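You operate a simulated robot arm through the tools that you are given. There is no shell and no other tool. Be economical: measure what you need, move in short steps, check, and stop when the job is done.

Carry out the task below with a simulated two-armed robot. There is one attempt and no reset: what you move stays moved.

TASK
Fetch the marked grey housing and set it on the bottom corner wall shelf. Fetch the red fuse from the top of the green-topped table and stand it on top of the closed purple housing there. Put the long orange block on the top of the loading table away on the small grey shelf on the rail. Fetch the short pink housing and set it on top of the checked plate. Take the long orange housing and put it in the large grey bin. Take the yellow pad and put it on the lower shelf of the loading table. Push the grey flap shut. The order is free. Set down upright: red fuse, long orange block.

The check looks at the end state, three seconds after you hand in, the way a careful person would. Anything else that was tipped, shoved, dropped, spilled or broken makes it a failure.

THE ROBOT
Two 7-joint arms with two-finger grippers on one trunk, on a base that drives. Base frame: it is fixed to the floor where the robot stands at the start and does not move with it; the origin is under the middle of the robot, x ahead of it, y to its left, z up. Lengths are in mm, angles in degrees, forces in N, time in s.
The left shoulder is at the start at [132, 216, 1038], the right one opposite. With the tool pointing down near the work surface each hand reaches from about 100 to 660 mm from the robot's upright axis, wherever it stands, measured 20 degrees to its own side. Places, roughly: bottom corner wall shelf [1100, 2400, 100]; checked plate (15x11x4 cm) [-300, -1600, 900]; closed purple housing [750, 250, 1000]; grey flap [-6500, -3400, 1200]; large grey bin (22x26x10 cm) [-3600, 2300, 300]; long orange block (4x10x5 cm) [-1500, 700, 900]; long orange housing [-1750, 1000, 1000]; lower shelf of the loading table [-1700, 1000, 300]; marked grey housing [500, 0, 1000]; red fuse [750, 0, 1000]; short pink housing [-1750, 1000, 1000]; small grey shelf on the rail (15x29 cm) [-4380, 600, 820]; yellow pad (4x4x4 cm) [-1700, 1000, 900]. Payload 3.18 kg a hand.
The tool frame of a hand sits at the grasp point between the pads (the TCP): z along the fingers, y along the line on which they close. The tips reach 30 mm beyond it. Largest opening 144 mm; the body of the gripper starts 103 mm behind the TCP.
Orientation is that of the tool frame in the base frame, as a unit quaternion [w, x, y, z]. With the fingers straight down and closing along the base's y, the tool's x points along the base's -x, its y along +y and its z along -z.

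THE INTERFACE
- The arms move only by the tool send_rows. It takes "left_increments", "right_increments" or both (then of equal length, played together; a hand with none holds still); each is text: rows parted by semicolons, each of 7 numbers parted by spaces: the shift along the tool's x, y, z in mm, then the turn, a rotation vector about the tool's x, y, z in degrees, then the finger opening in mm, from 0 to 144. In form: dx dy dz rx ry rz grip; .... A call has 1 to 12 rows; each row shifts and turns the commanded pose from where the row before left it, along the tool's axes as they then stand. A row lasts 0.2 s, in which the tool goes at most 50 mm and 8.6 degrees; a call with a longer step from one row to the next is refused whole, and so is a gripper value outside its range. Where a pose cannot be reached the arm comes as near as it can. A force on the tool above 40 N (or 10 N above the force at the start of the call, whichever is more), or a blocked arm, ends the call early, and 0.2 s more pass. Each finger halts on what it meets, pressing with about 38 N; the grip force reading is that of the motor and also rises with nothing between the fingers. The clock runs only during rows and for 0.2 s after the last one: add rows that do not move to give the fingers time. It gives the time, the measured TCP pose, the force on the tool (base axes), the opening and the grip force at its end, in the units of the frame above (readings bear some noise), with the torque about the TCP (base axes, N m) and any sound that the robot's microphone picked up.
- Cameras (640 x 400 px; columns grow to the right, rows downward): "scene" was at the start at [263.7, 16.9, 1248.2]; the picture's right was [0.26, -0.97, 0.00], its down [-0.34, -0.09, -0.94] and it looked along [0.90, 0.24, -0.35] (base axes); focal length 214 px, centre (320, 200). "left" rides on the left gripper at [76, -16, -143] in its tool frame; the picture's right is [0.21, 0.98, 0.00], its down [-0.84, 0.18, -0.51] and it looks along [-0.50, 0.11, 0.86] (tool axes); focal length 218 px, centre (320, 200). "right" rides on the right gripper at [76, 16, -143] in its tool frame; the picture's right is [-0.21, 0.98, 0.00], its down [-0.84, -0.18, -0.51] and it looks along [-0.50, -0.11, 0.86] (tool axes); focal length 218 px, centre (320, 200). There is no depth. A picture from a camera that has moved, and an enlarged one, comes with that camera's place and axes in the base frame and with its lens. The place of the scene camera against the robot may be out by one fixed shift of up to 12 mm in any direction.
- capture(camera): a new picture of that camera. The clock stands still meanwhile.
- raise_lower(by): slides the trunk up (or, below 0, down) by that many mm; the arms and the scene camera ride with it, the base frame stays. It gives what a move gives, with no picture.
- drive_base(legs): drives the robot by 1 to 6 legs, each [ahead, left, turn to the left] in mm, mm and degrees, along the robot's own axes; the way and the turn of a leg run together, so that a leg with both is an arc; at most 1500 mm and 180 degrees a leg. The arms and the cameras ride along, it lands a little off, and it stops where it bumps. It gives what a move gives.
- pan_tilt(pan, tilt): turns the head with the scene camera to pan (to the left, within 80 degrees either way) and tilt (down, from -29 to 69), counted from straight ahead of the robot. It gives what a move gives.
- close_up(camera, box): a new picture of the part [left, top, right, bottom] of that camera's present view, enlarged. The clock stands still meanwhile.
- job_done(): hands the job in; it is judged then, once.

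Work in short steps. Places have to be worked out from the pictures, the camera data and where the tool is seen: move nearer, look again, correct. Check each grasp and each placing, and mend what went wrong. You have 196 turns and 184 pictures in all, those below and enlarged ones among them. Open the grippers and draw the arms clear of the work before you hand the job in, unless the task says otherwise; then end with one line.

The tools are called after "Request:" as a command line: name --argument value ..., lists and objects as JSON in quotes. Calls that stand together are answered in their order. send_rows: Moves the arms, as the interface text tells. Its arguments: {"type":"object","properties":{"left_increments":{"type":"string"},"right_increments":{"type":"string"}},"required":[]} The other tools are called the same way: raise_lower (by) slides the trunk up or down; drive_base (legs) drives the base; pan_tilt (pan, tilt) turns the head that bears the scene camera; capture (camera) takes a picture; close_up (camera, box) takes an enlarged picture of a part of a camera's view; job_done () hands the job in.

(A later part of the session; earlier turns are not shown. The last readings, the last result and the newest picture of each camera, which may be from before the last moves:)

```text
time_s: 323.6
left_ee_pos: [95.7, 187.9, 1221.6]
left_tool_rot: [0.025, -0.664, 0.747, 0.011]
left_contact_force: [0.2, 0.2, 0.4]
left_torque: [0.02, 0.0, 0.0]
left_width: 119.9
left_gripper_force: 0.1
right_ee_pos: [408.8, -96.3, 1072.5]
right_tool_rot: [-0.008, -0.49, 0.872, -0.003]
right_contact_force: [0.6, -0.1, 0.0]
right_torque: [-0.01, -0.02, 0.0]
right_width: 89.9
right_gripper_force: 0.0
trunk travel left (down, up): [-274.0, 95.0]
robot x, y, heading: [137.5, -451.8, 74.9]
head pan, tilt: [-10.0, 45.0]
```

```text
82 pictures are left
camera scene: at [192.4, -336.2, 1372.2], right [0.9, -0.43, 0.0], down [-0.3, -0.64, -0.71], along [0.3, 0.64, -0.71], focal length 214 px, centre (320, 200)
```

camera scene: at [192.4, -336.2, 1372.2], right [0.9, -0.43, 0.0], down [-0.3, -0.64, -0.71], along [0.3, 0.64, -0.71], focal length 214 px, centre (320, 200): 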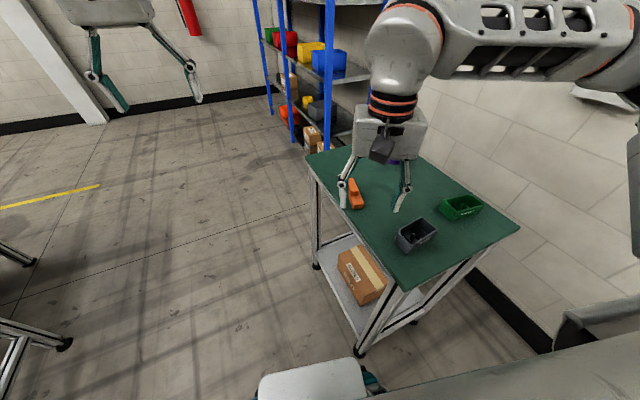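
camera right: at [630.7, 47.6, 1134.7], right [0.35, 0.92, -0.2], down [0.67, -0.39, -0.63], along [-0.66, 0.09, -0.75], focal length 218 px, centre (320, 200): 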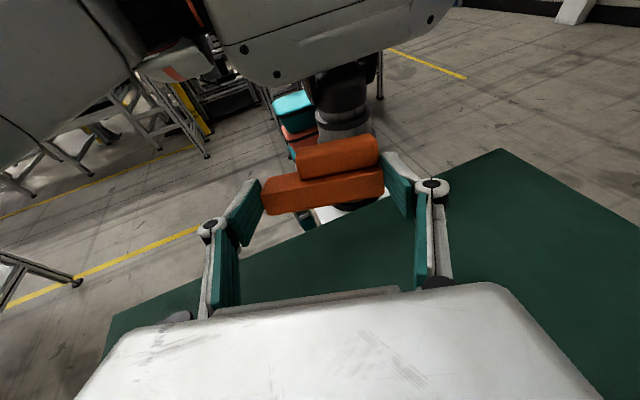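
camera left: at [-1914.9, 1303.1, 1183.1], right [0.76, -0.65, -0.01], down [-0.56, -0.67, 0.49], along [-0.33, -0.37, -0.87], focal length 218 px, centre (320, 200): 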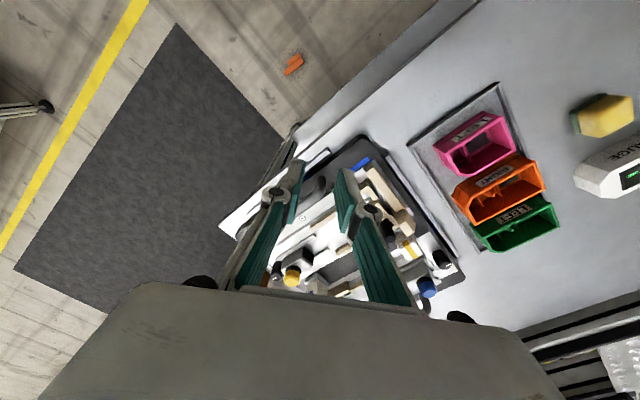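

I yaw the right tool 16°, move over the block and look from the hand camera.

Request:
send_rows --right_increments "0 0 0 0 0 -8 90;0 0 0 0 0 -8 90;-37 -8 14 0 0 0 90;-37 -8 14 0 0 0 90;-37 -8 14 0 0 0 90;-37 -8 14 0 0 0 90;-35 -8 14 0 0 0 90;0 0 0 0 0 0 90"

Request:
capture --camera "right"

Request:
capture --camera "scene"

```text
time_s: 325.4
left_ee_pos: [94.7, 186.3, 1221.3]
left_tool_rot: [0.024, -0.664, 0.747, 0.012]
left_contact_force: [-0.4, 0.3, 0.2]
left_torque: [0.02, 0.03, -0.03]
left_width: 119.9
left_gripper_force: 0.0
right_ee_pos: [496.1, 69.1, 1000.1]
right_tool_rot: [-0.007, -0.607, 0.794, -0.003]
right_contact_force: [0.0, -0.1, -0.4]
right_torque: [0.05, 0.0, 0.0]
right_width: 90.1
right_gripper_force: 0.0
trunk travel left (down, up): [-274.0, 95.0]
robot x, y, heading: [138.9, -453.3, 74.7]
head pan, tilt: [-10.0, 45.0]
```

```text
81 pictures are left
camera right: at [461.8, 0.6, 1143.3], right [-0.89, 0.46, 0.0], down [0.4, 0.77, 0.49], along [0.22, 0.44, -0.87], focal length 218 px, centre (320, 200)
```

right: 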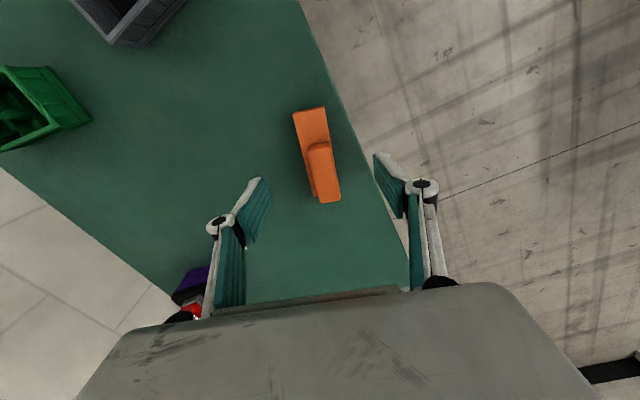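

```text
80 pictures are left
camera scene: at [192.2, -336.8, 1372.3], right [0.9, -0.43, 0.0], down [-0.3, -0.64, -0.71], along [0.3, 0.64, -0.71], focal length 214 px, centre (320, 200)
```

scene: 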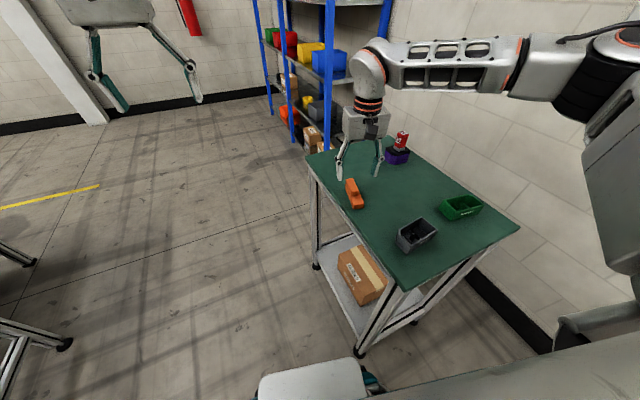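

The block is aligned and centred. I go down to z≈915 and grip it across its width.

Request:
send_rows --right_increments "-5 0 30 0 0 0 90;0 0 30 0 0 0 90;0 0 18 0 0 0 90;0 0 6 0 0 0 90;0 0 0 0 0 0 65;0 0 0 0 0 0 40;0 0 0 0 0 0 25;0 0 0 0 0 0 25;0 0 0 0 0 0 25"

Request:
close_up --camera "right" --box '[240, 90, 400, 215]'

```text
time_s: 327.4
left_ee_pos: [94.9, 186.9, 1220.9]
left_tool_rot: [0.025, -0.664, 0.747, 0.011]
left_contact_force: [0.4, -1.0, 0.4]
left_torque: [0.03, 0.0, 0.0]
left_width: 119.9
left_gripper_force: 0.0
right_ee_pos: [495.9, 72.2, 914.0]
right_tool_rot: [-0.009, -0.607, 0.795, -0.001]
right_contact_force: [-0.2, 0.7, 0.2]
right_torque: [0.01, -0.06, -0.01]
right_width: 33.1
right_gripper_force: 37.9
trunk travel left (down, up): [-274.0, 95.0]
robot x, y, heading: [143.3, -449.5, 74.8]
head pan, tilt: [-10.0, 45.0]
```

```text
3.20 times, centred on (320, 152) of right
camera zoom: at [462.3, 4.9, 1057.9], right [-0.89, 0.46, 0.0], down [0.4, 0.77, 0.49], along [0.22, 0.44, -0.87], focal length 698 px, centre (320, 352)
```

zoom: 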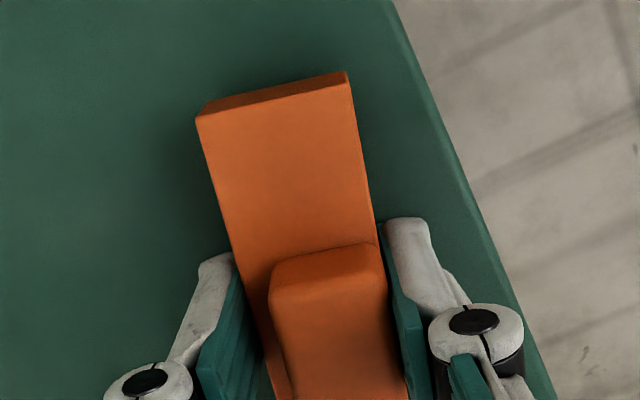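

Gripped at 33 mm. I lift it straight up and verify before driving anywhere.

Request:
send_rows --right_increments "0 0 -20 0 0 0 25;0 0 -40 0 0 0 25;0 0 -40 0 0 0 25;0 0 -40 0 0 0 25;0 0 0 0 0 0 25"

Request:
capture --camera "right"

```text
time_s: 328.6
left_ee_pos: [96.6, 187.7, 1220.6]
left_tool_rot: [0.026, -0.664, 0.747, 0.011]
left_contact_force: [-0.3, 0.3, 0.5]
left_torque: [-0.04, -0.01, 0.0]
left_width: 120.0
left_gripper_force: 0.1
right_ee_pos: [498.3, 73.7, 1052.6]
right_tool_rot: [-0.009, -0.607, 0.795, -0.002]
right_contact_force: [0.3, 1.0, -0.5]
right_torque: [-0.01, 0.01, 0.0]
right_width: 33.2
right_gripper_force: 37.9
trunk travel left (down, up): [-274.0, 95.0]
robot x, y, heading: [138.9, -452.5, 74.9]
head pan, tilt: [-10.0, 45.0]
```

```text
78 pictures are left
camera right: at [464.5, 5.6, 1196.8], right [-0.89, 0.46, 0.0], down [0.4, 0.77, 0.49], along [0.22, 0.44, -0.87], focal length 218 px, centre (320, 200)
```

right: 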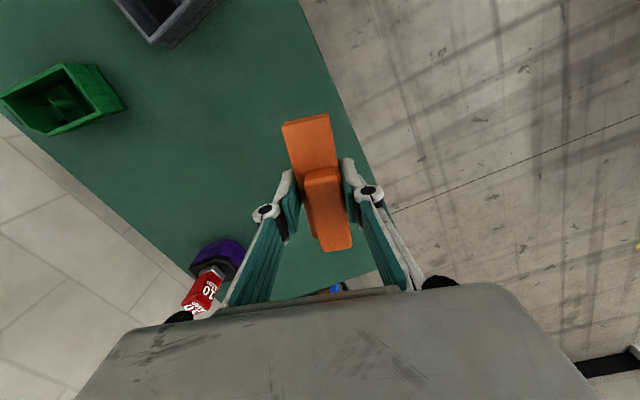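

Held well. I raise a bit, back away from the table, turn around and go to the aisle north of the loading table.

Request:
raise_lower --by 60

Request:
drive_base --legs '[[-350, 0, 0], [0, 0, 105], [0, -1500, 0], [0, -970, 0], [1500, 0, 0]]'

```text
time_s: 329.6
left_ee_pos: [94.9, 187.8, 1280.4]
left_tool_rot: [0.025, -0.664, 0.747, 0.011]
left_contact_force: [0.6, 0.4, 0.0]
left_torque: [-0.04, -0.02, 0.01]
left_width: 120.1
left_gripper_force: 0.0
right_ee_pos: [498.8, 73.8, 1113.2]
right_tool_rot: [-0.009, -0.607, 0.795, -0.003]
right_contact_force: [0.8, 0.9, -0.4]
right_torque: [-0.03, 0.01, -0.02]
right_width: 33.0
right_gripper_force: 37.9
trunk travel left (down, up): [-334.0, 35.0]
robot x, y, heading: [140.6, -451.7, 74.9]
head pan, tilt: [-10.0, 45.0]
```

```text
time_s: 364.4
left_ee_pos: [-2063.6, 1388.3, 1281.8]
left_tool_rot: [-0.005, 0.996, 0.088, -0.027]
left_contact_force: [0.5, 0.0, -0.2]
left_torque: [0.01, 0.04, -0.02]
left_width: 120.1
left_gripper_force: 0.0
right_ee_pos: [-2073.1, 1805.3, 1113.6]
right_tool_rot: [0.004, 1.0, 0.014, 0.008]
right_contact_force: [-0.3, 0.3, -1.1]
right_torque: [-0.01, -0.01, 0.0]
right_width: 33.1
right_gripper_force: 38.1
trunk travel left (down, up): [-334.0, 35.0]
robot x, y, heading: [-1465.9, 1617.3, -178.4]
head pan, tilt: [-10.0, 45.0]
```

I continue to a spot facing the tray of housings, with them on my left-hand side.

Request:
drive_base --legs '[[430, -30, 0], [0, 0, 88.4]]'

Request:
pan_tilt --pan 10 --tilt 45

Request:
capture --camera "scene"

Request:
capture --camera "left"

```text
time_s: 370.7
left_ee_pos: [-1691.9, 1028.2, 1280.6]
left_tool_rot: [0.014, 0.658, 0.753, -0.023]
left_contact_force: [-1.0, -0.2, -0.1]
left_torque: [-0.03, 0.0, -0.01]
left_width: 119.8
left_gripper_force: 0.1
right_ee_pos: [-2108.5, 1036.4, 1113.8]
right_tool_rot: [-0.004, 0.712, 0.702, 0.008]
right_contact_force: [-0.8, 0.8, -0.9]
right_torque: [0.03, 0.0, -0.02]
right_width: 33.2
right_gripper_force: 38.6
trunk travel left (down, up): [-334.0, 35.0]
robot x, y, heading: [-1898.5, 1637.4, -90.8]
head pan, tilt: [-10.0, 45.0]
```

```text
time_s: 371.6
left_ee_pos: [-1691.0, 1027.0, 1281.6]
left_tool_rot: [0.015, 0.657, 0.754, -0.024]
left_contact_force: [-0.8, 0.8, 0.4]
left_torque: [0.0, 0.0, 0.05]
left_width: 120.0
left_gripper_force: 0.0
right_ee_pos: [-2109.2, 1036.6, 1113.8]
right_tool_rot: [-0.004, 0.712, 0.702, 0.008]
right_contact_force: [-0.2, -0.1, -0.2]
right_torque: [0.0, 0.02, -0.01]
right_width: 33.1
right_gripper_force: 38.1
trunk travel left (down, up): [-334.0, 35.0]
robot x, y, heading: [-1894.7, 1637.6, -90.8]
head pan, tilt: [10.0, 45.0]
```

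```text
77 pictures are left
camera scene: at [-1879.4, 1507.8, 1433.4], right [-0.99, -0.16, 0.0], down [-0.11, 0.7, -0.71], along [0.11, -0.7, -0.71], focal length 214 px, centre (320, 200)
```

scene: 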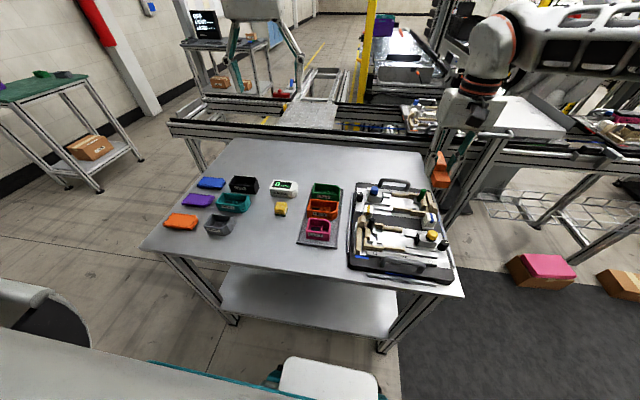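

```text
76 pictures are left
camera left: at [-1717.4, 1108.2, 1420.3], right [0.94, 0.34, -0.03], down [0.3, -0.78, 0.55], along [0.17, -0.52, -0.84], focal length 218 px, centre (320, 200)
```

left: 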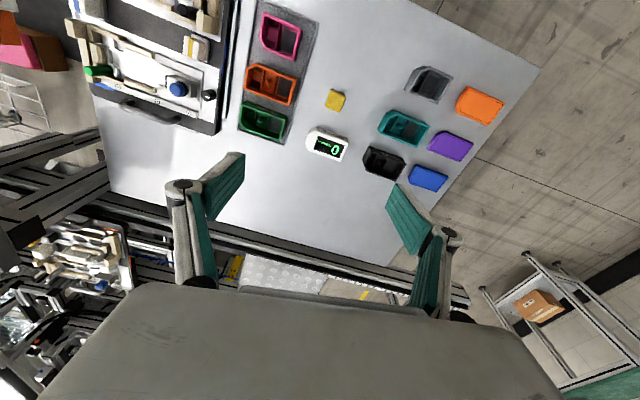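

I zoom in on the housings to plan the grasp.

Request:
close_up --camera "left" --box '[220, 0, 360, 150]'

Request:
close_up --camera "scene" --box '[250, 165, 390, 255]'

```text
2.67 times, centred on (290, 75) of left
camera zoom: at [-1717.4, 1108.2, 1420.3], right [0.94, 0.34, -0.03], down [0.3, -0.78, 0.55], along [0.17, -0.52, -0.84], focal length 582 px, centre (400, 533)
```

zoom: 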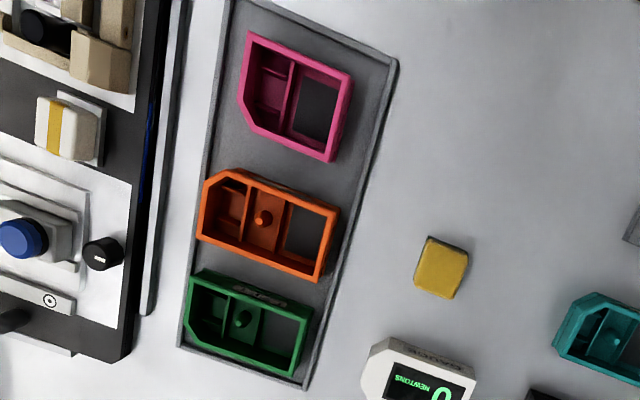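

```text
4.44 times, centred on (320, 210) of scene
camera zoom: at [-1879.4, 1507.8, 1433.4], right [-0.99, -0.16, 0.0], down [-0.11, 0.7, -0.71], along [0.11, -0.7, -0.71], focal length 953 px, centre (320, 156)
```

zoom: 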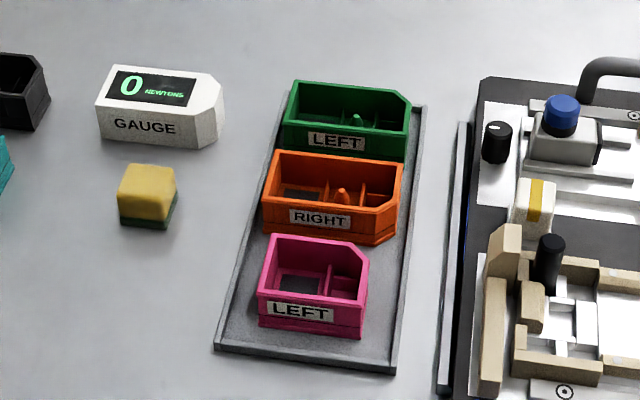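

The long orange housing is centred near (-1808,1026), its length along x (~100 mm), rim at z≈925. I straighten the left tool, shift over it with the fingers wide, and lower to check.

Request:
send_rows --left_increments "0 0 0 0 3.2 5.5 140;0 -39 0 0 0 0 140;0 -39 0 0 0 0 140;0 -39 0 0 0 0 140;0 0 45 0 0 0 140;0 0 45 0 0 0 140;0 0 45 0 0 0 140;0 0 45 0 0 0 140;0 0 45 0 0 0 140;0 0 40 0 0 0 140;0 0 0 0 0 0 140"

Request:
capture --camera "left"

Request:
close_up --camera "scene" --box '[250, 135, 410, 235]'

```text
time_s: 373.9
left_ee_pos: [-1796.7, 1018.4, 1008.2]
left_tool_rot: [0.006, 0.672, 0.74, -0.017]
left_contact_force: [-0.8, 0.2, 0.8]
left_torque: [-0.02, -0.01, 0.06]
left_width: 139.6
left_gripper_force: 0.2
left hand out of reach, approached as far as the arm can: row 1
right_ee_pos: [-2108.9, 1037.6, 1114.0]
right_tool_rot: [-0.002, 0.712, 0.702, 0.008]
right_contact_force: [-0.2, 0.2, -0.2]
right_torque: [0.05, 0.01, -0.01]
right_width: 33.3
right_gripper_force: 37.1
trunk travel left (down, up): [-334.0, 35.0]
robot x, y, heading: [-1895.4, 1635.2, -91.0]
head pan, tilt: [10.0, 45.0]
```

```text
73 pictures are left
camera left: at [-1819.0, 1098.8, 1150.1], right [0.95, 0.3, -0.02], down [0.27, -0.81, 0.53], along [0.14, -0.51, -0.85], focal length 218 px, centre (320, 200)
```

left: 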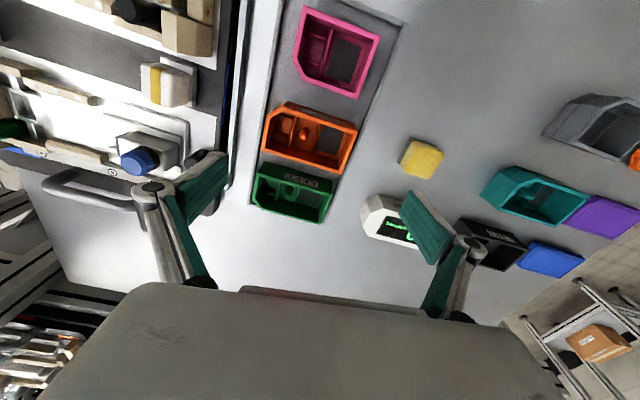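

```text
4.00 times, centred on (330, 185) of scene
camera zoom: at [-1879.4, 1508.2, 1433.4], right [-0.99, -0.16, 0.0], down [-0.11, 0.7, -0.71], along [0.11, -0.7, -0.71], focal length 858 px, centre (280, 260)
```

zoom: 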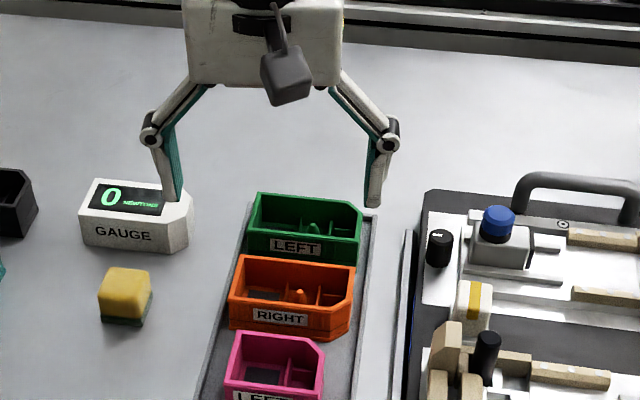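

I shift 16 mm and descend so the fingertips straddle the housing ends above the tray lip, then close.

Request:
send_rows --left_increments "6 -8 0 0 0 5 140;6 -8 10 0 0 0 140;0 0 30 0 0 0 140;0 0 30 0 0 0 140;0 0 8 0 0 0 140;0 0 0 0 0 0 140"

Request:
capture --camera "left"

Request:
close_up --camera "scene" --box '[250, 135, 410, 235]'

```text
time_s: 375.4
left_ee_pos: [-1814.4, 1029.6, 930.0]
left_tool_rot: [0.006, 0.704, 0.71, -0.016]
left_contact_force: [0.6, -0.4, 0.0]
left_torque: [0.03, 0.01, 0.01]
left_width: 140.2
left_gripper_force: 0.0
right_ee_pos: [-2109.6, 1036.6, 1113.3]
right_tool_rot: [-0.003, 0.712, 0.702, 0.008]
right_contact_force: [-0.1, 0.1, -0.8]
right_torque: [0.01, -0.02, 0.03]
right_width: 33.2
right_gripper_force: 38.3
trunk travel left (down, up): [-334.0, 35.0]
robot x, y, heading: [-1895.6, 1637.5, -90.9]
head pan, tilt: [10.0, 45.0]
```

```text
71 pictures are left
camera left: at [-1831.5, 1108.9, 1071.2], right [0.98, 0.22, -0.02], down [0.19, -0.82, 0.53], along [0.1, -0.52, -0.85], focal length 218 px, centre (320, 200)
```

left: 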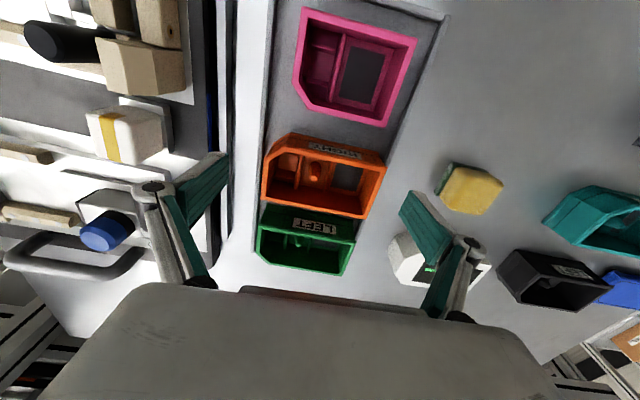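

```text
4.00 times, centred on (330, 185) of scene
camera zoom: at [-1879.2, 1507.7, 1433.4], right [-0.99, -0.16, 0.0], down [-0.11, 0.7, -0.71], along [0.11, -0.7, -0.71], focal length 858 px, centre (280, 260)
```

zoom: 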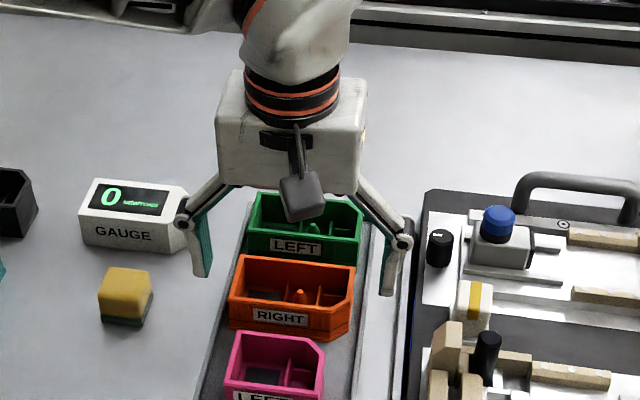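

The fingers straddle both ends, on the flat parts. I close.

Request:
send_rows --left_increments "0 4 0 0 0 0 130;0 0 0 0 0 0 110;0 0 0 0 0 0 90;0 0 0 0 0 0 80;0 0 0 0 0 0 80;0 0 0 0 0 0 80"

Request:
close_up --camera "scene" --box '[250, 135, 410, 235]'

```text
time_s: 376.8
left_ee_pos: [-1812.0, 1028.7, 932.5]
left_tool_rot: [0.006, 0.704, 0.71, -0.017]
left_contact_force: [1.0, -0.6, 8.3]
left_torque: [0.01, -0.36, -0.07]
left_width: 81.7
left_gripper_force: 1.7
right_ee_pos: [-2108.7, 1037.4, 1114.3]
right_tool_rot: [-0.003, 0.712, 0.702, 0.008]
right_contact_force: [0.7, 0.1, -0.2]
right_torque: [0.01, 0.02, -0.02]
right_width: 32.9
right_gripper_force: 37.7
trunk travel left (down, up): [-334.0, 35.0]
robot x, y, heading: [-1892.8, 1633.9, -91.1]
head pan, tilt: [10.0, 45.0]
```

```text
4.00 times, centred on (330, 185) of scene
camera zoom: at [-1879.3, 1508.2, 1433.4], right [-0.99, -0.16, 0.0], down [-0.11, 0.7, -0.71], along [0.11, -0.7, -0.71], focal length 858 px, centre (280, 260)
```

zoom: 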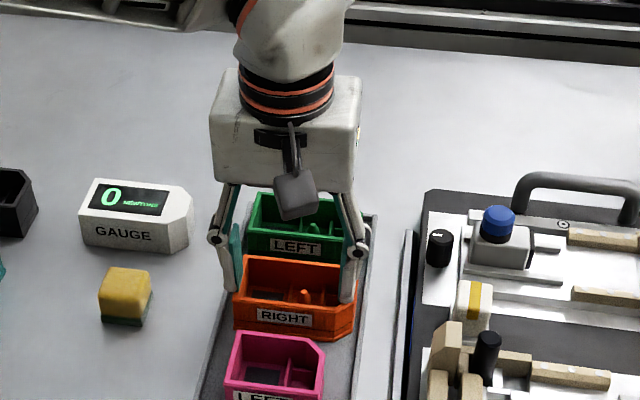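

The tips rode on the rim (8 N up, width 82): the rim is lower, around z≈900. I raise, reopen and look.

Request:
send_rows --left_increments "0 0 -12 0 0 0 80;0 0 -12 0 0 0 100;0 0 0 0 0 0 120;0 0 0 0 0 0 120"

Request:
capture --camera "left"

```text
time_s: 377.8
left_ee_pos: [-1809.9, 1030.6, 954.1]
left_tool_rot: [0.007, 0.703, 0.711, -0.017]
left_contact_force: [-0.2, -0.5, 0.3]
left_torque: [-0.04, 0.03, 0.0]
left_width: 120.0
left_gripper_force: 0.1
right_ee_pos: [-2109.2, 1037.1, 1113.3]
right_tool_rot: [-0.003, 0.712, 0.702, 0.009]
right_contact_force: [-0.2, 0.6, -1.6]
right_torque: [-0.02, -0.01, 0.03]
right_width: 33.3
right_gripper_force: 37.5
trunk travel left (down, up): [-334.0, 35.0]
robot x, y, heading: [-1894.5, 1632.1, -91.0]
head pan, tilt: [10.0, 45.0]
```

```text
68 pictures are left
camera left: at [-1827.0, 1110.5, 1095.4], right [0.98, 0.22, -0.02], down [0.19, -0.83, 0.53], along [0.1, -0.52, -0.85], focal length 218 px, centre (320, 200)
```

left: 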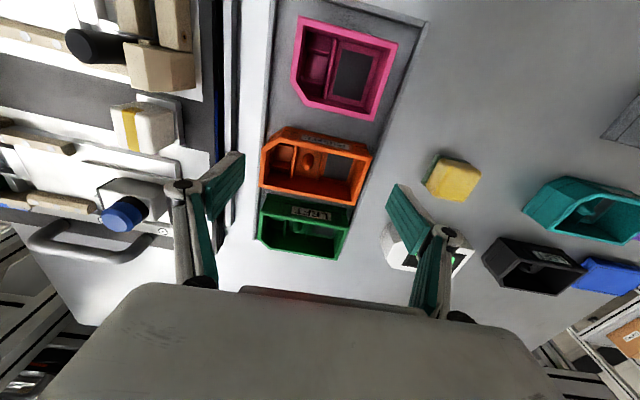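

The rim is about 101 mm long, centred near (-1816,1025). I go lower this time (tips ≈ z 881) with a 122 mm opening, then close.

Request:
send_rows --left_increments "-7 -5 0 0 0 0 122;0 0 20 0 0 0 122;0 0 15 0 0 0 122;0 0 8 0 0 0 122;0 0 0 0 0 0 122"

Request:
send_rows --left_increments "0 0 0 0 0 0 112;0 0 0 0 0 0 100;0 0 0 0 0 0 85;0 0 0 0 0 0 85;0 0 0 0 0 0 85"

Request:
capture --camera "left"

```text
time_s: 378.9
left_ee_pos: [-1814.4, 1021.3, 911.9]
left_tool_rot: [0.006, 0.704, 0.71, -0.016]
left_contact_force: [0.1, -0.1, -0.7]
left_torque: [-0.01, 0.01, 0.0]
left_width: 121.9
left_gripper_force: 0.1
right_ee_pos: [-2109.2, 1036.7, 1114.5]
right_tool_rot: [-0.002, 0.712, 0.702, 0.008]
right_contact_force: [0.5, 0.0, -0.7]
right_torque: [-0.04, 0.04, -0.01]
right_width: 33.1
right_gripper_force: 38.3
trunk travel left (down, up): [-334.0, 35.0]
robot x, y, heading: [-1896.6, 1634.5, -90.8]
head pan, tilt: [10.0, 45.0]
```

```text
time_s: 380.1
left_ee_pos: [-1814.7, 1020.3, 913.1]
left_tool_rot: [0.006, 0.704, 0.71, -0.016]
left_contact_force: [-0.4, 0.2, 1.7]
left_torque: [0.05, 0.0, 0.01]
left_width: 99.4
left_gripper_force: 37.7
right_ee_pos: [-2109.6, 1036.8, 1114.7]
right_tool_rot: [-0.003, 0.712, 0.702, 0.009]
right_contact_force: [0.2, -0.4, -0.8]
right_torque: [0.01, -0.03, -0.02]
right_width: 32.9
right_gripper_force: 38.5
trunk travel left (down, up): [-334.0, 35.0]
robot x, y, heading: [-1892.0, 1634.8, -90.6]
head pan, tilt: [10.0, 45.0]
```

```text
67 pictures are left
camera left: at [-1831.6, 1101.7, 1053.0], right [0.98, 0.22, -0.02], down [0.19, -0.82, 0.53], along [0.1, -0.52, -0.85], focal length 218 px, centre (320, 200)
```

left: 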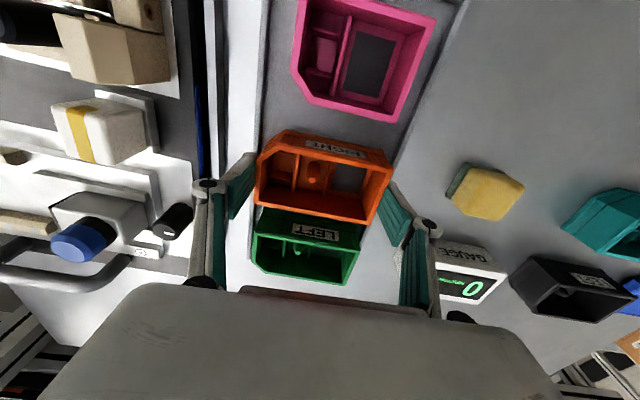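

Gripped at 99 mm with full force. I lift it slowly and verify.

Request:
send_rows --left_increments "0 0 -10 0 0 0 85;0 0 -20 0 0 0 85;0 0 -40 0 0 0 85;0 0 -40 0 0 0 85;0 0 -40 0 0 0 85;0 0 -30 0 0 0 85;0 0 0 0 0 0 85"

Request:
capture --camera "scene"

```text
time_s: 381.8
left_ee_pos: [-1814.3, 1025.5, 1093.8]
left_tool_rot: [0.005, 0.704, 0.71, -0.016]
left_contact_force: [-0.1, -0.2, -2.0]
left_torque: [0.0, -0.02, 0.02]
left_width: 99.3
left_gripper_force: 38.1
right_ee_pos: [-2109.1, 1036.2, 1113.5]
right_tool_rot: [-0.003, 0.712, 0.702, 0.008]
right_contact_force: [0.0, -0.1, -0.7]
right_torque: [0.0, -0.05, 0.01]
right_width: 33.3
right_gripper_force: 38.0
trunk travel left (down, up): [-334.0, 35.0]
robot x, y, heading: [-1896.7, 1631.2, -91.0]
head pan, tilt: [10.0, 45.0]
```

```text
66 pictures are left
camera scene: at [-1879.2, 1507.3, 1433.3], right [-0.99, -0.16, 0.0], down [-0.11, 0.7, -0.71], along [0.11, -0.7, -0.71], focal length 214 px, centre (320, 200)
```

scene: 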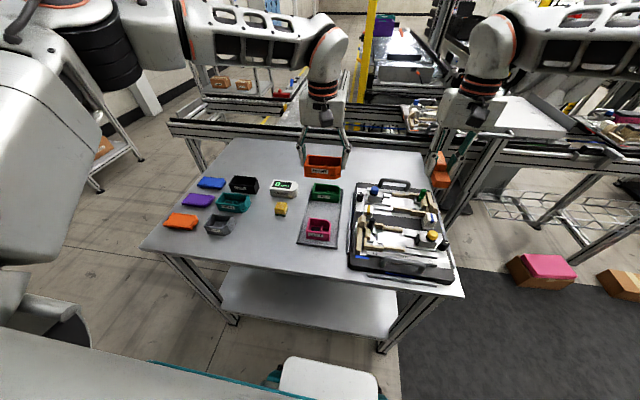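

Both items are held. I drive along the aisle toward the rail shelf and look.

Request:
drive_base --legs '[[0, -1500, 1], [100, -700, 0]]'

Request:
pan_tilt --pan -15 --tilt 35

Request:
capture --camera "scene"

```text
time_s: 401.1
left_ee_pos: [-3991.2, 937.5, 1094.3]
left_tool_rot: [0.006, 0.701, 0.713, -0.016]
left_contact_force: [0.1, 0.5, -1.2]
left_torque: [0.03, -0.02, 0.0]
left_width: 99.3
left_gripper_force: 37.7
right_ee_pos: [-4287.2, 947.1, 1114.0]
right_tool_rot: [-0.003, 0.709, 0.706, 0.008]
right_contact_force: [0.6, 0.0, -0.2]
right_torque: [0.03, 0.02, -0.02]
right_width: 33.2
right_gripper_force: 38.3
trunk travel left (down, up): [-334.0, 35.0]
robot x, y, heading: [-4078.8, 1544.0, -90.3]
head pan, tilt: [10.0, 45.0]
```

```text
time_s: 402.0
left_ee_pos: [-3990.7, 937.1, 1093.4]
left_tool_rot: [0.007, 0.701, 0.713, -0.015]
left_contact_force: [-0.1, 0.3, -1.5]
left_torque: [0.0, 0.01, -0.01]
left_width: 99.1
left_gripper_force: 37.8
right_ee_pos: [-4287.6, 946.6, 1113.9]
right_tool_rot: [-0.003, 0.709, 0.705, 0.008]
right_contact_force: [0.1, 1.0, -0.4]
right_torque: [0.01, -0.02, -0.04]
right_width: 33.1
right_gripper_force: 38.1
trunk travel left (down, up): [-334.0, 35.0]
robot x, y, heading: [-4080.2, 1544.7, -90.4]
head pan, tilt: [-15.0, 35.0]
```

```text
65 pictures are left
camera scene: at [-4099.2, 1414.9, 1448.1], right [-0.96, 0.26, 0.0], down [0.15, 0.55, -0.82], along [-0.22, -0.79, -0.57], focal length 214 px, centre (320, 200)
```

scene: 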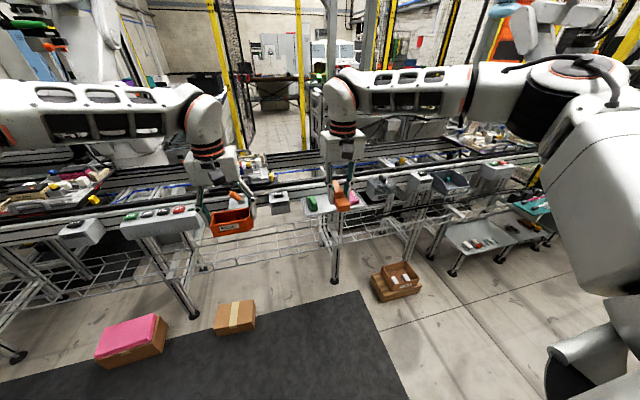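

I zoom in on the shelf.

Request:
close_up --camera "scene" --box '[260, 160, 420, 260]'

Request:
capture --camera "right"

```text
4.00 times, centred on (340, 210) of scene
camera zoom: at [-4099.2, 1414.9, 1448.1], right [-0.96, 0.26, 0.0], down [0.15, 0.55, -0.82], along [-0.22, -0.79, -0.57], focal length 858 px, centre (240, 160)
```

zoom: 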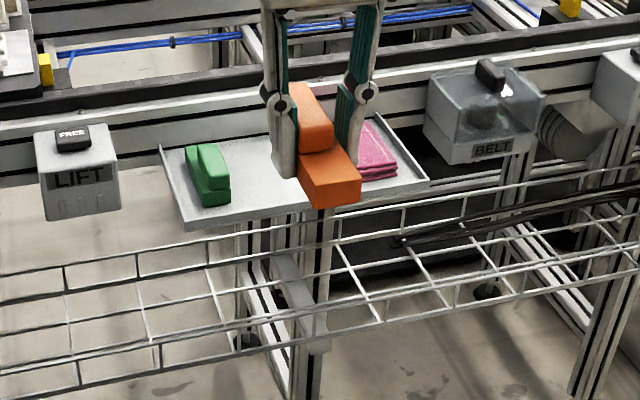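

```text
63 pictures are left
camera right: at [-4271.8, 1020.4, 1257.5], right [0.98, -0.21, 0.0], down [-0.19, -0.85, 0.49], along [-0.1, -0.48, -0.87], focal length 218 px, centre (320, 200)
```

right: 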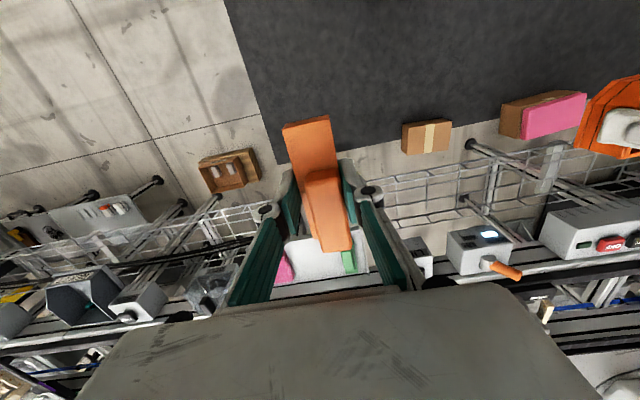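

The shelf spans x -4546…-4246, y 512…657, z≈825, with a free gap around x≈-4388 between the green block and the pink pile. I drive so the block sits above that gap.

Request:
drive_base --legs '[[0, -101, 0.4], [330, 0, 0]]'

Request:
capture --camera "scene"

Request:
capture --camera "right"

```text
time_s: 405.3
left_ee_pos: [-4088.0, 605.3, 1094.9]
left_tool_rot: [0.006, 0.697, 0.716, -0.016]
left_contact_force: [-0.1, -0.3, -1.3]
left_torque: [0.02, -0.02, -0.02]
left_width: 99.4
left_gripper_force: 38.1
right_ee_pos: [-4383.1, 611.9, 1114.0]
right_tool_rot: [-0.004, 0.706, 0.708, 0.008]
right_contact_force: [0.4, 0.1, -1.1]
right_torque: [0.06, -0.01, -0.01]
right_width: 33.1
right_gripper_force: 37.9
trunk travel left (down, up): [-334.0, 35.0]
robot x, y, heading: [-4183.3, 1215.0, -90.1]
head pan, tilt: [-15.0, 35.0]
```

```text
62 pictures are left
camera scene: at [-4199.1, 1081.4, 1448.1], right [-0.97, 0.26, 0.0], down [0.15, 0.55, -0.82], along [-0.21, -0.79, -0.57], focal length 214 px, centre (320, 200)
```

scene: 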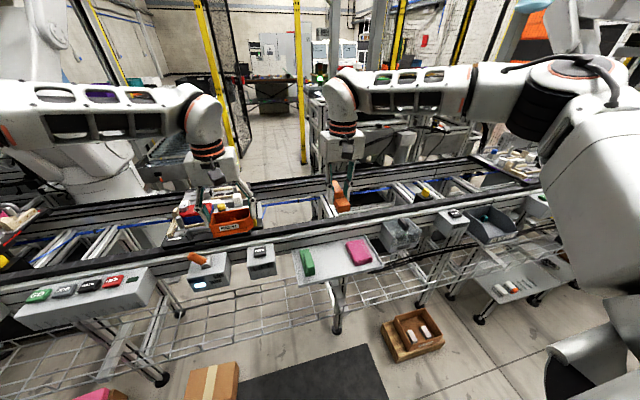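

```text
61 pictures are left
camera right: at [-4368.5, 685.8, 1257.3], right [0.98, -0.21, 0.0], down [-0.18, -0.85, 0.49], along [-0.1, -0.48, -0.87], focal length 218 px, centre (320, 200)
```

right: 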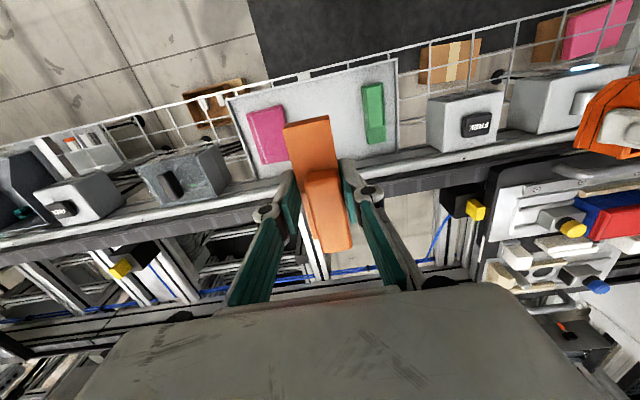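

The hand camera puts the gap centre at x≈-4376 and the block's y placement within the shelf. I lower the right arm to just above the shelf and check.

Request:
send_rows --right_increments "0 3 40 0 0 0 25;0 3 40 0 0 0 25;0 0 40 0 0 0 25;0 0 40 0 0 0 25;0 0 40 0 0 0 25;0 0 20 0 0 0 25;0 0 0 0 0 0 25"

Request:
close_up --camera "scene" --box '[270, 180, 430, 290]'

Request:
capture --camera "right"

```text
time_s: 406.9
left_ee_pos: [-4088.2, 607.2, 1094.3]
left_tool_rot: [0.007, 0.697, 0.716, -0.016]
left_contact_force: [0.0, -0.1, -1.2]
left_torque: [0.02, 0.04, -0.02]
left_width: 99.2
left_gripper_force: 37.9
right_ee_pos: [-4376.5, 616.6, 893.3]
right_tool_rot: [-0.003, 0.706, 0.708, 0.009]
right_contact_force: [0.5, 0.5, -0.5]
right_torque: [0.0, -0.02, -0.01]
right_width: 33.0
right_gripper_force: 38.3
trunk travel left (down, up): [-334.0, 35.0]
robot x, y, heading: [-4178.7, 1215.1, -90.0]
head pan, tilt: [-15.0, 35.0]
```

```text
3.64 times, centred on (350, 235) of scene
camera zoom: at [-4199.0, 1082.2, 1448.2], right [-0.97, 0.26, 0.0], down [0.15, 0.55, -0.82], along [-0.21, -0.79, -0.57], focal length 780 px, centre (211, 73)
```

zoom: 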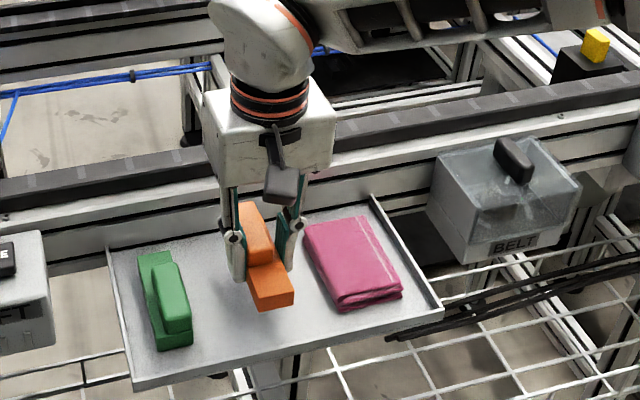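

```text
59 pictures are left
camera right: at [-4361.1, 689.3, 1037.1], right [0.98, -0.21, 0.0], down [-0.18, -0.85, 0.49], along [-0.1, -0.48, -0.87], focal length 218 px, centre (320, 200)
```

right: 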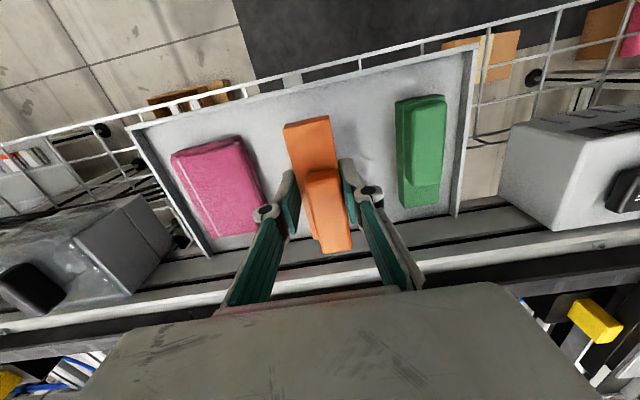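

The block sits nicely between the green block and the pink pile. I lower toward contact.

Request:
send_rows --right_increments "0 0 12 0 0 0 25;0 0 10 0 0 0 25;0 0 4 0 0 0 25;0 0 0 0 0 0 25"

Request:
send_rows --right_increments "0 0 2 0 0 0 25;0 0 2 0 0 0 25;0 0 0 0 0 0 25"

```text
time_s: 407.9
left_ee_pos: [-4088.6, 605.2, 1094.5]
left_tool_rot: [0.006, 0.698, 0.716, -0.016]
left_contact_force: [0.1, -0.3, -1.5]
left_torque: [0.03, -0.01, -0.02]
left_width: 99.0
left_gripper_force: 37.8
right_ee_pos: [-4375.8, 617.0, 868.1]
right_tool_rot: [-0.004, 0.706, 0.708, 0.007]
right_contact_force: [0.4, -0.5, -1.3]
right_torque: [0.02, 0.02, -0.01]
right_width: 33.1
right_gripper_force: 38.0
trunk travel left (down, up): [-334.0, 35.0]
robot x, y, heading: [-4179.0, 1212.2, -89.7]
head pan, tilt: [-15.0, 35.0]
```

```text
time_s: 408.7
left_ee_pos: [-4087.5, 605.2, 1094.6]
left_tool_rot: [0.006, 0.698, 0.716, -0.017]
left_contact_force: [-0.3, 0.1, -0.9]
left_torque: [0.01, 0.01, 0.03]
left_width: 99.3
left_gripper_force: 37.5
right_ee_pos: [-4376.1, 615.9, 863.4]
right_tool_rot: [-0.003, 0.706, 0.708, 0.008]
right_contact_force: [0.2, -0.4, -1.4]
right_torque: [0.0, 0.0, 0.01]
right_width: 32.9
right_gripper_force: 37.7
trunk travel left (down, up): [-334.0, 35.0]
robot x, y, heading: [-4180.5, 1208.5, -89.9]
head pan, tilt: [-15.0, 35.0]
```

Not touching yet at z=863; I continue.

Request:
send_rows --right_increments "0 0 2 0 0 0 25;0 0 2 0 0 0 25;0 0 0 0 0 0 25"

Request:
send_rows --right_increments "0 0 1.5 0 0 0 25;0 0 1.5 0 0 0 25;0 0 0 0 0 0 25"

Request:
close_up --camera "scene" --box '[300, 215, 380, 285]'

```text
time_s: 409.5
left_ee_pos: [-4086.8, 606.0, 1093.4]
left_tool_rot: [0.006, 0.698, 0.716, -0.016]
left_contact_force: [0.2, 0.2, -1.5]
left_torque: [-0.04, -0.03, 0.01]
left_width: 99.2
left_gripper_force: 38.4
right_ee_pos: [-4375.1, 616.3, 859.1]
right_tool_rot: [-0.003, 0.706, 0.708, 0.008]
right_contact_force: [-0.1, 0.1, 0.2]
right_torque: [0.03, 0.01, 0.02]
right_width: 33.3
right_gripper_force: 37.6
trunk travel left (down, up): [-334.0, 35.0]
robot x, y, heading: [-4178.4, 1214.0, -89.8]
head pan, tilt: [-15.0, 35.0]
```

```text
time_s: 410.3
left_ee_pos: [-4088.4, 606.7, 1094.7]
left_tool_rot: [0.006, 0.698, 0.716, -0.017]
left_contact_force: [-0.3, 0.0, -0.4]
left_torque: [-0.02, -0.02, -0.02]
left_width: 99.4
left_gripper_force: 37.6
right_ee_pos: [-4375.0, 616.2, 859.6]
right_tool_rot: [-0.002, 0.707, 0.707, 0.007]
right_contact_force: [-4.1, 0.8, 18.6]
right_torque: [0.79, 0.27, 0.14]
right_width: 33.0
right_gripper_force: 37.8
trunk travel left (down, up): [-334.0, 35.0]
robot x, y, heading: [-4178.5, 1212.5, -89.8]
head pan, tilt: [-15.0, 35.0]
```

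```text
5.71 times, centred on (340, 250) of scene
camera zoom: at [-4198.9, 1083.7, 1448.5], right [-0.97, 0.26, 0.0], down [0.15, 0.55, -0.82], along [-0.21, -0.79, -0.57], focal length 1226 px, centre (206, -86)
```

zoom: 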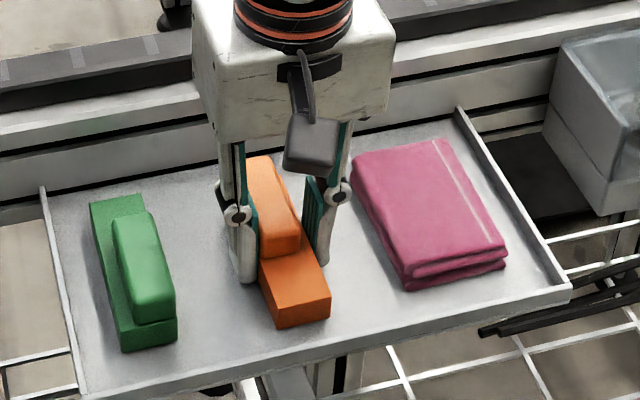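

Contact at 18.6 N, with the block fully on the shelf. I ease off, open a little and rise.

Request:
send_rows --right_increments "0 0 -2 0 0 0 25;0 0 0 0 0 0 37;0 0 0 0 0 0 45;0 0 0 0 0 0 55;0 0 0 0 0 0 55;0 0 -25 0 0 0 55;0 0 -40 0 0 0 55;0 0 -45 0 0 0 55;0 0 -45 0 0 0 55;0 0 -45 0 0 0 55;0 0 0 0 0 0 55"

Request:
close_up --camera "scene" --box '[270, 190, 430, 300]'

```text
time_s: 412.7
left_ee_pos: [-4088.3, 606.8, 1094.6]
left_tool_rot: [0.006, 0.698, 0.716, -0.016]
left_contact_force: [-0.1, 0.4, -1.6]
left_torque: [-0.02, 0.02, -0.01]
left_width: 99.2
left_gripper_force: 38.0
right_ee_pos: [-4373.8, 612.9, 1058.6]
right_tool_rot: [-0.004, 0.706, 0.708, 0.009]
right_contact_force: [0.5, 0.7, -0.5]
right_torque: [-0.02, -0.02, 0.04]
right_width: 55.0
right_gripper_force: 0.1
trunk travel left (down, up): [-334.0, 35.0]
robot x, y, heading: [-4182.8, 1210.4, -89.8]
head pan, tilt: [-15.0, 35.0]
```

```text
3.64 times, centred on (350, 245) of scene
camera zoom: at [-4199.4, 1081.6, 1448.1], right [-0.97, 0.26, 0.0], down [0.15, 0.55, -0.82], along [-0.21, -0.79, -0.57], focal length 780 px, centre (211, 36)
```

zoom: 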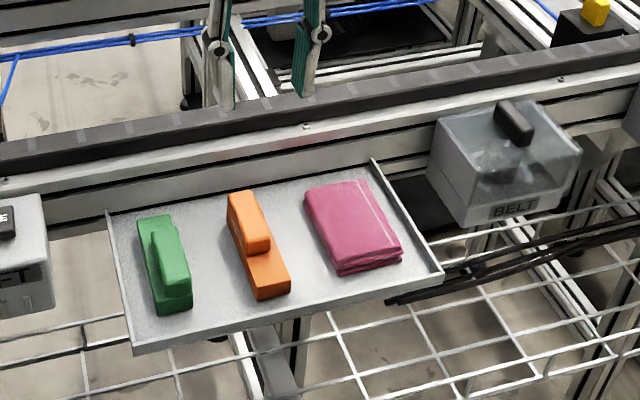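

The block stands upright on the rail shelf. Next is the large grey bin near (-3600,2300,300): I back off, move over and turn to face it.

Request:
drive_base --legs '[[-180, 0, 0], [0, 700, 0], [0, 0, 180]]'

Request:
pan_tilt --pan 0 --tilt 35

Request:
capture --camera "scene"

```text
time_s: 427.7
left_ee_pos: [-3591.6, 2001.4, 1094.0]
left_tool_rot: [-0.015, 0.722, -0.691, -0.007]
left_contact_force: [-0.3, -0.7, -0.8]
left_torque: [0.0, 0.01, 0.0]
left_width: 99.5
left_gripper_force: 38.0
right_ee_pos: [-3306.7, 1998.9, 1059.9]
right_tool_rot: [0.008, 0.714, -0.7, 0.003]
right_contact_force: [-0.1, 0.4, -0.3]
right_torque: [0.0, -0.01, -0.01]
right_width: 55.3
right_gripper_force: 0.0
trunk travel left (down, up): [-334.0, 35.0]
robot x, y, heading: [-3492.9, 1394.8, 91.2]
head pan, tilt: [-15.0, 35.0]
```

```text
time_s: 428.5
left_ee_pos: [-3592.8, 2001.1, 1094.6]
left_tool_rot: [-0.016, 0.722, -0.692, -0.007]
left_contact_force: [0.3, 0.1, -0.4]
left_torque: [0.02, 0.01, 0.0]
left_width: 99.3
left_gripper_force: 38.2
right_ee_pos: [-3306.2, 1999.4, 1058.7]
right_tool_rot: [0.007, 0.714, -0.7, 0.003]
right_contact_force: [-0.5, 0.6, 0.3]
right_torque: [-0.02, 0.0, 0.01]
right_width: 55.1
right_gripper_force: 0.1
trunk travel left (down, up): [-334.0, 35.0]
robot x, y, heading: [-3486.8, 1396.5, 91.2]
head pan, tilt: [0.0, 35.0]
```

```text
56 pictures are left
camera scene: at [-3489.0, 1515.5, 1448.2], right [1.0, 0.02, 0.0], down [0.01, -0.57, -0.82], along [-0.02, 0.82, -0.57], focal length 214 px, centre (320, 200)
```

scene: 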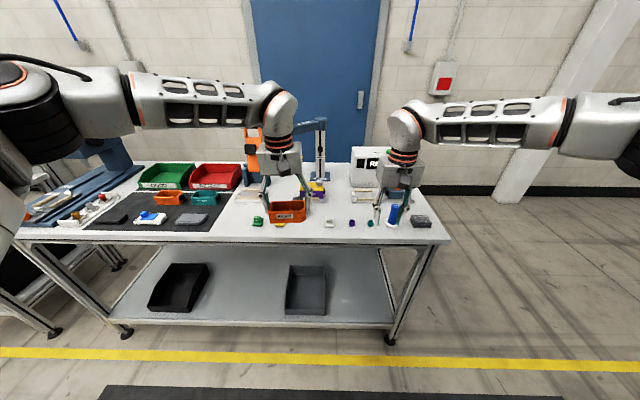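

The large grey bin is on the lower shelf, centred near (-3588,2220), with its front almost at the shelf edge. I lower the trunk and the left arm in front of the table before reaching in.

Request:
raise_lower --by -209

Request:
send_rows --left_increments "0 0 45 0 0 0 85;0 0 45 0 0 0 85;0 0 45 0 0 0 85;0 0 45 0 0 0 85;0 0 45 0 0 0 85;0 0 45 0 0 0 85;0 0 45 0 0 0 85;0 0 45 0 0 0 85;0 0 0 0 0 0 85"

```text
time_s: 430.7
left_ee_pos: [-3591.6, 2000.0, 887.0]
left_tool_rot: [-0.017, 0.722, -0.692, -0.007]
left_contact_force: [0.5, 0.0, -1.0]
left_torque: [0.03, 0.0, 0.03]
left_width: 99.2
left_gripper_force: 37.7
right_ee_pos: [-3306.5, 1998.5, 851.8]
right_tool_rot: [0.007, 0.714, -0.7, 0.001]
right_contact_force: [-0.3, 0.5, 0.6]
right_torque: [0.04, 0.02, 0.0]
right_width: 54.8
right_gripper_force: 0.1
trunk travel left (down, up): [-125.0, 244.0]
robot x, y, heading: [-3490.4, 1395.2, 91.5]
head pan, tilt: [0.0, 35.0]
```

```text
time_s: 432.7
left_ee_pos: [-3585.8, 2013.6, 525.6]
left_tool_rot: [-0.017, 0.722, -0.692, -0.006]
left_contact_force: [-0.2, 0.7, -1.6]
left_torque: [-0.02, 0.0, -0.02]
left_width: 99.1
left_gripper_force: 37.8
right_ee_pos: [-3306.1, 1998.4, 851.2]
right_tool_rot: [0.009, 0.714, -0.7, 0.003]
right_contact_force: [0.4, 0.1, -0.2]
right_torque: [0.0, 0.0, 0.0]
right_width: 55.0
right_gripper_force: 0.1
trunk travel left (down, up): [-125.0, 244.0]
robot x, y, heading: [-3489.0, 1396.1, 90.9]
head pan, tilt: [0.0, 35.0]
```

Left hand is at z=525. I pull the right hand back from the table edge, and yaw the left tool inboard with a forward pitch of about 30°.

Request:
send_rows --left_increments "0 0 0 0 0 7.5 85;0 0 0 0 0 7.5 85;0 0 0 0 0 7.5 85;0 0 0 0 0 7.5 85;0 0 0 0 -7.5 0 85;0 0 0 0 -7.5 0 85;0 0 0 0 -7.5 0 85;0 0 0 0 -7.5 0 85;0 0 0 0 0 0 85" --right_increments "40 0 0 0 0 0 55;40 0 0 0 0 0 55;40 0 0 0 0 0 55;40 0 0 0 0 0 55;40 0 0 0 0 0 55;0 0 0 0 0 0 55;0 0 0 0 0 0 55;0 0 0 0 0 0 55;0 0 0 0 0 0 55"

Request:
pan_tilt --pan 5 --tilt 50

Request:
capture --camera "scene"

```text
time_s: 434.7
left_ee_pos: [-3587.7, 2011.0, 525.2]
left_tool_rot: [0.208, -0.503, 0.829, 0.128]
left_contact_force: [-0.9, 0.9, -1.2]
left_torque: [0.01, 0.01, 0.02]
left_width: 99.2
left_gripper_force: 38.4
left hand out of reach, approached as far as the arm can: row 8
right_ee_pos: [-3301.1, 1798.9, 854.3]
right_tool_rot: [0.008, 0.715, -0.7, 0.003]
right_contact_force: [0.2, 0.1, -0.1]
right_torque: [0.03, -0.04, -0.02]
right_width: 55.2
right_gripper_force: 0.2
trunk travel left (down, up): [-125.0, 244.0]
robot x, y, heading: [-3490.6, 1392.6, 91.3]
head pan, tilt: [0.0, 35.0]
```

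```text
time_s: 435.5
left_ee_pos: [-3588.4, 2012.4, 524.5]
left_tool_rot: [0.208, -0.503, 0.829, 0.128]
left_contact_force: [0.9, 0.2, -1.2]
left_torque: [-0.02, 0.01, 0.0]
left_width: 99.2
left_gripper_force: 38.3
right_ee_pos: [-3303.6, 1799.3, 854.6]
right_tool_rot: [0.008, 0.714, -0.7, 0.003]
right_contact_force: [-0.6, 0.0, 0.2]
right_torque: [0.01, -0.01, 0.01]
right_width: 55.0
right_gripper_force: 0.0
trunk travel left (down, up): [-125.0, 244.0]
robot x, y, heading: [-3490.4, 1393.0, 91.1]
head pan, tilt: [5.0, 50.0]
```

```text
55 pictures are left
camera scene: at [-3498.2, 1634.7, 1203.7], right [0.99, 0.11, 0.0], down [0.08, -0.76, -0.64], along [-0.07, 0.64, -0.77], focal length 214 px, centre (320, 200)
```

scene: 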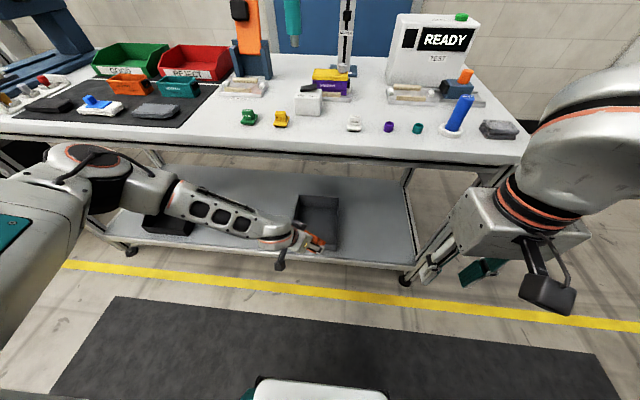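

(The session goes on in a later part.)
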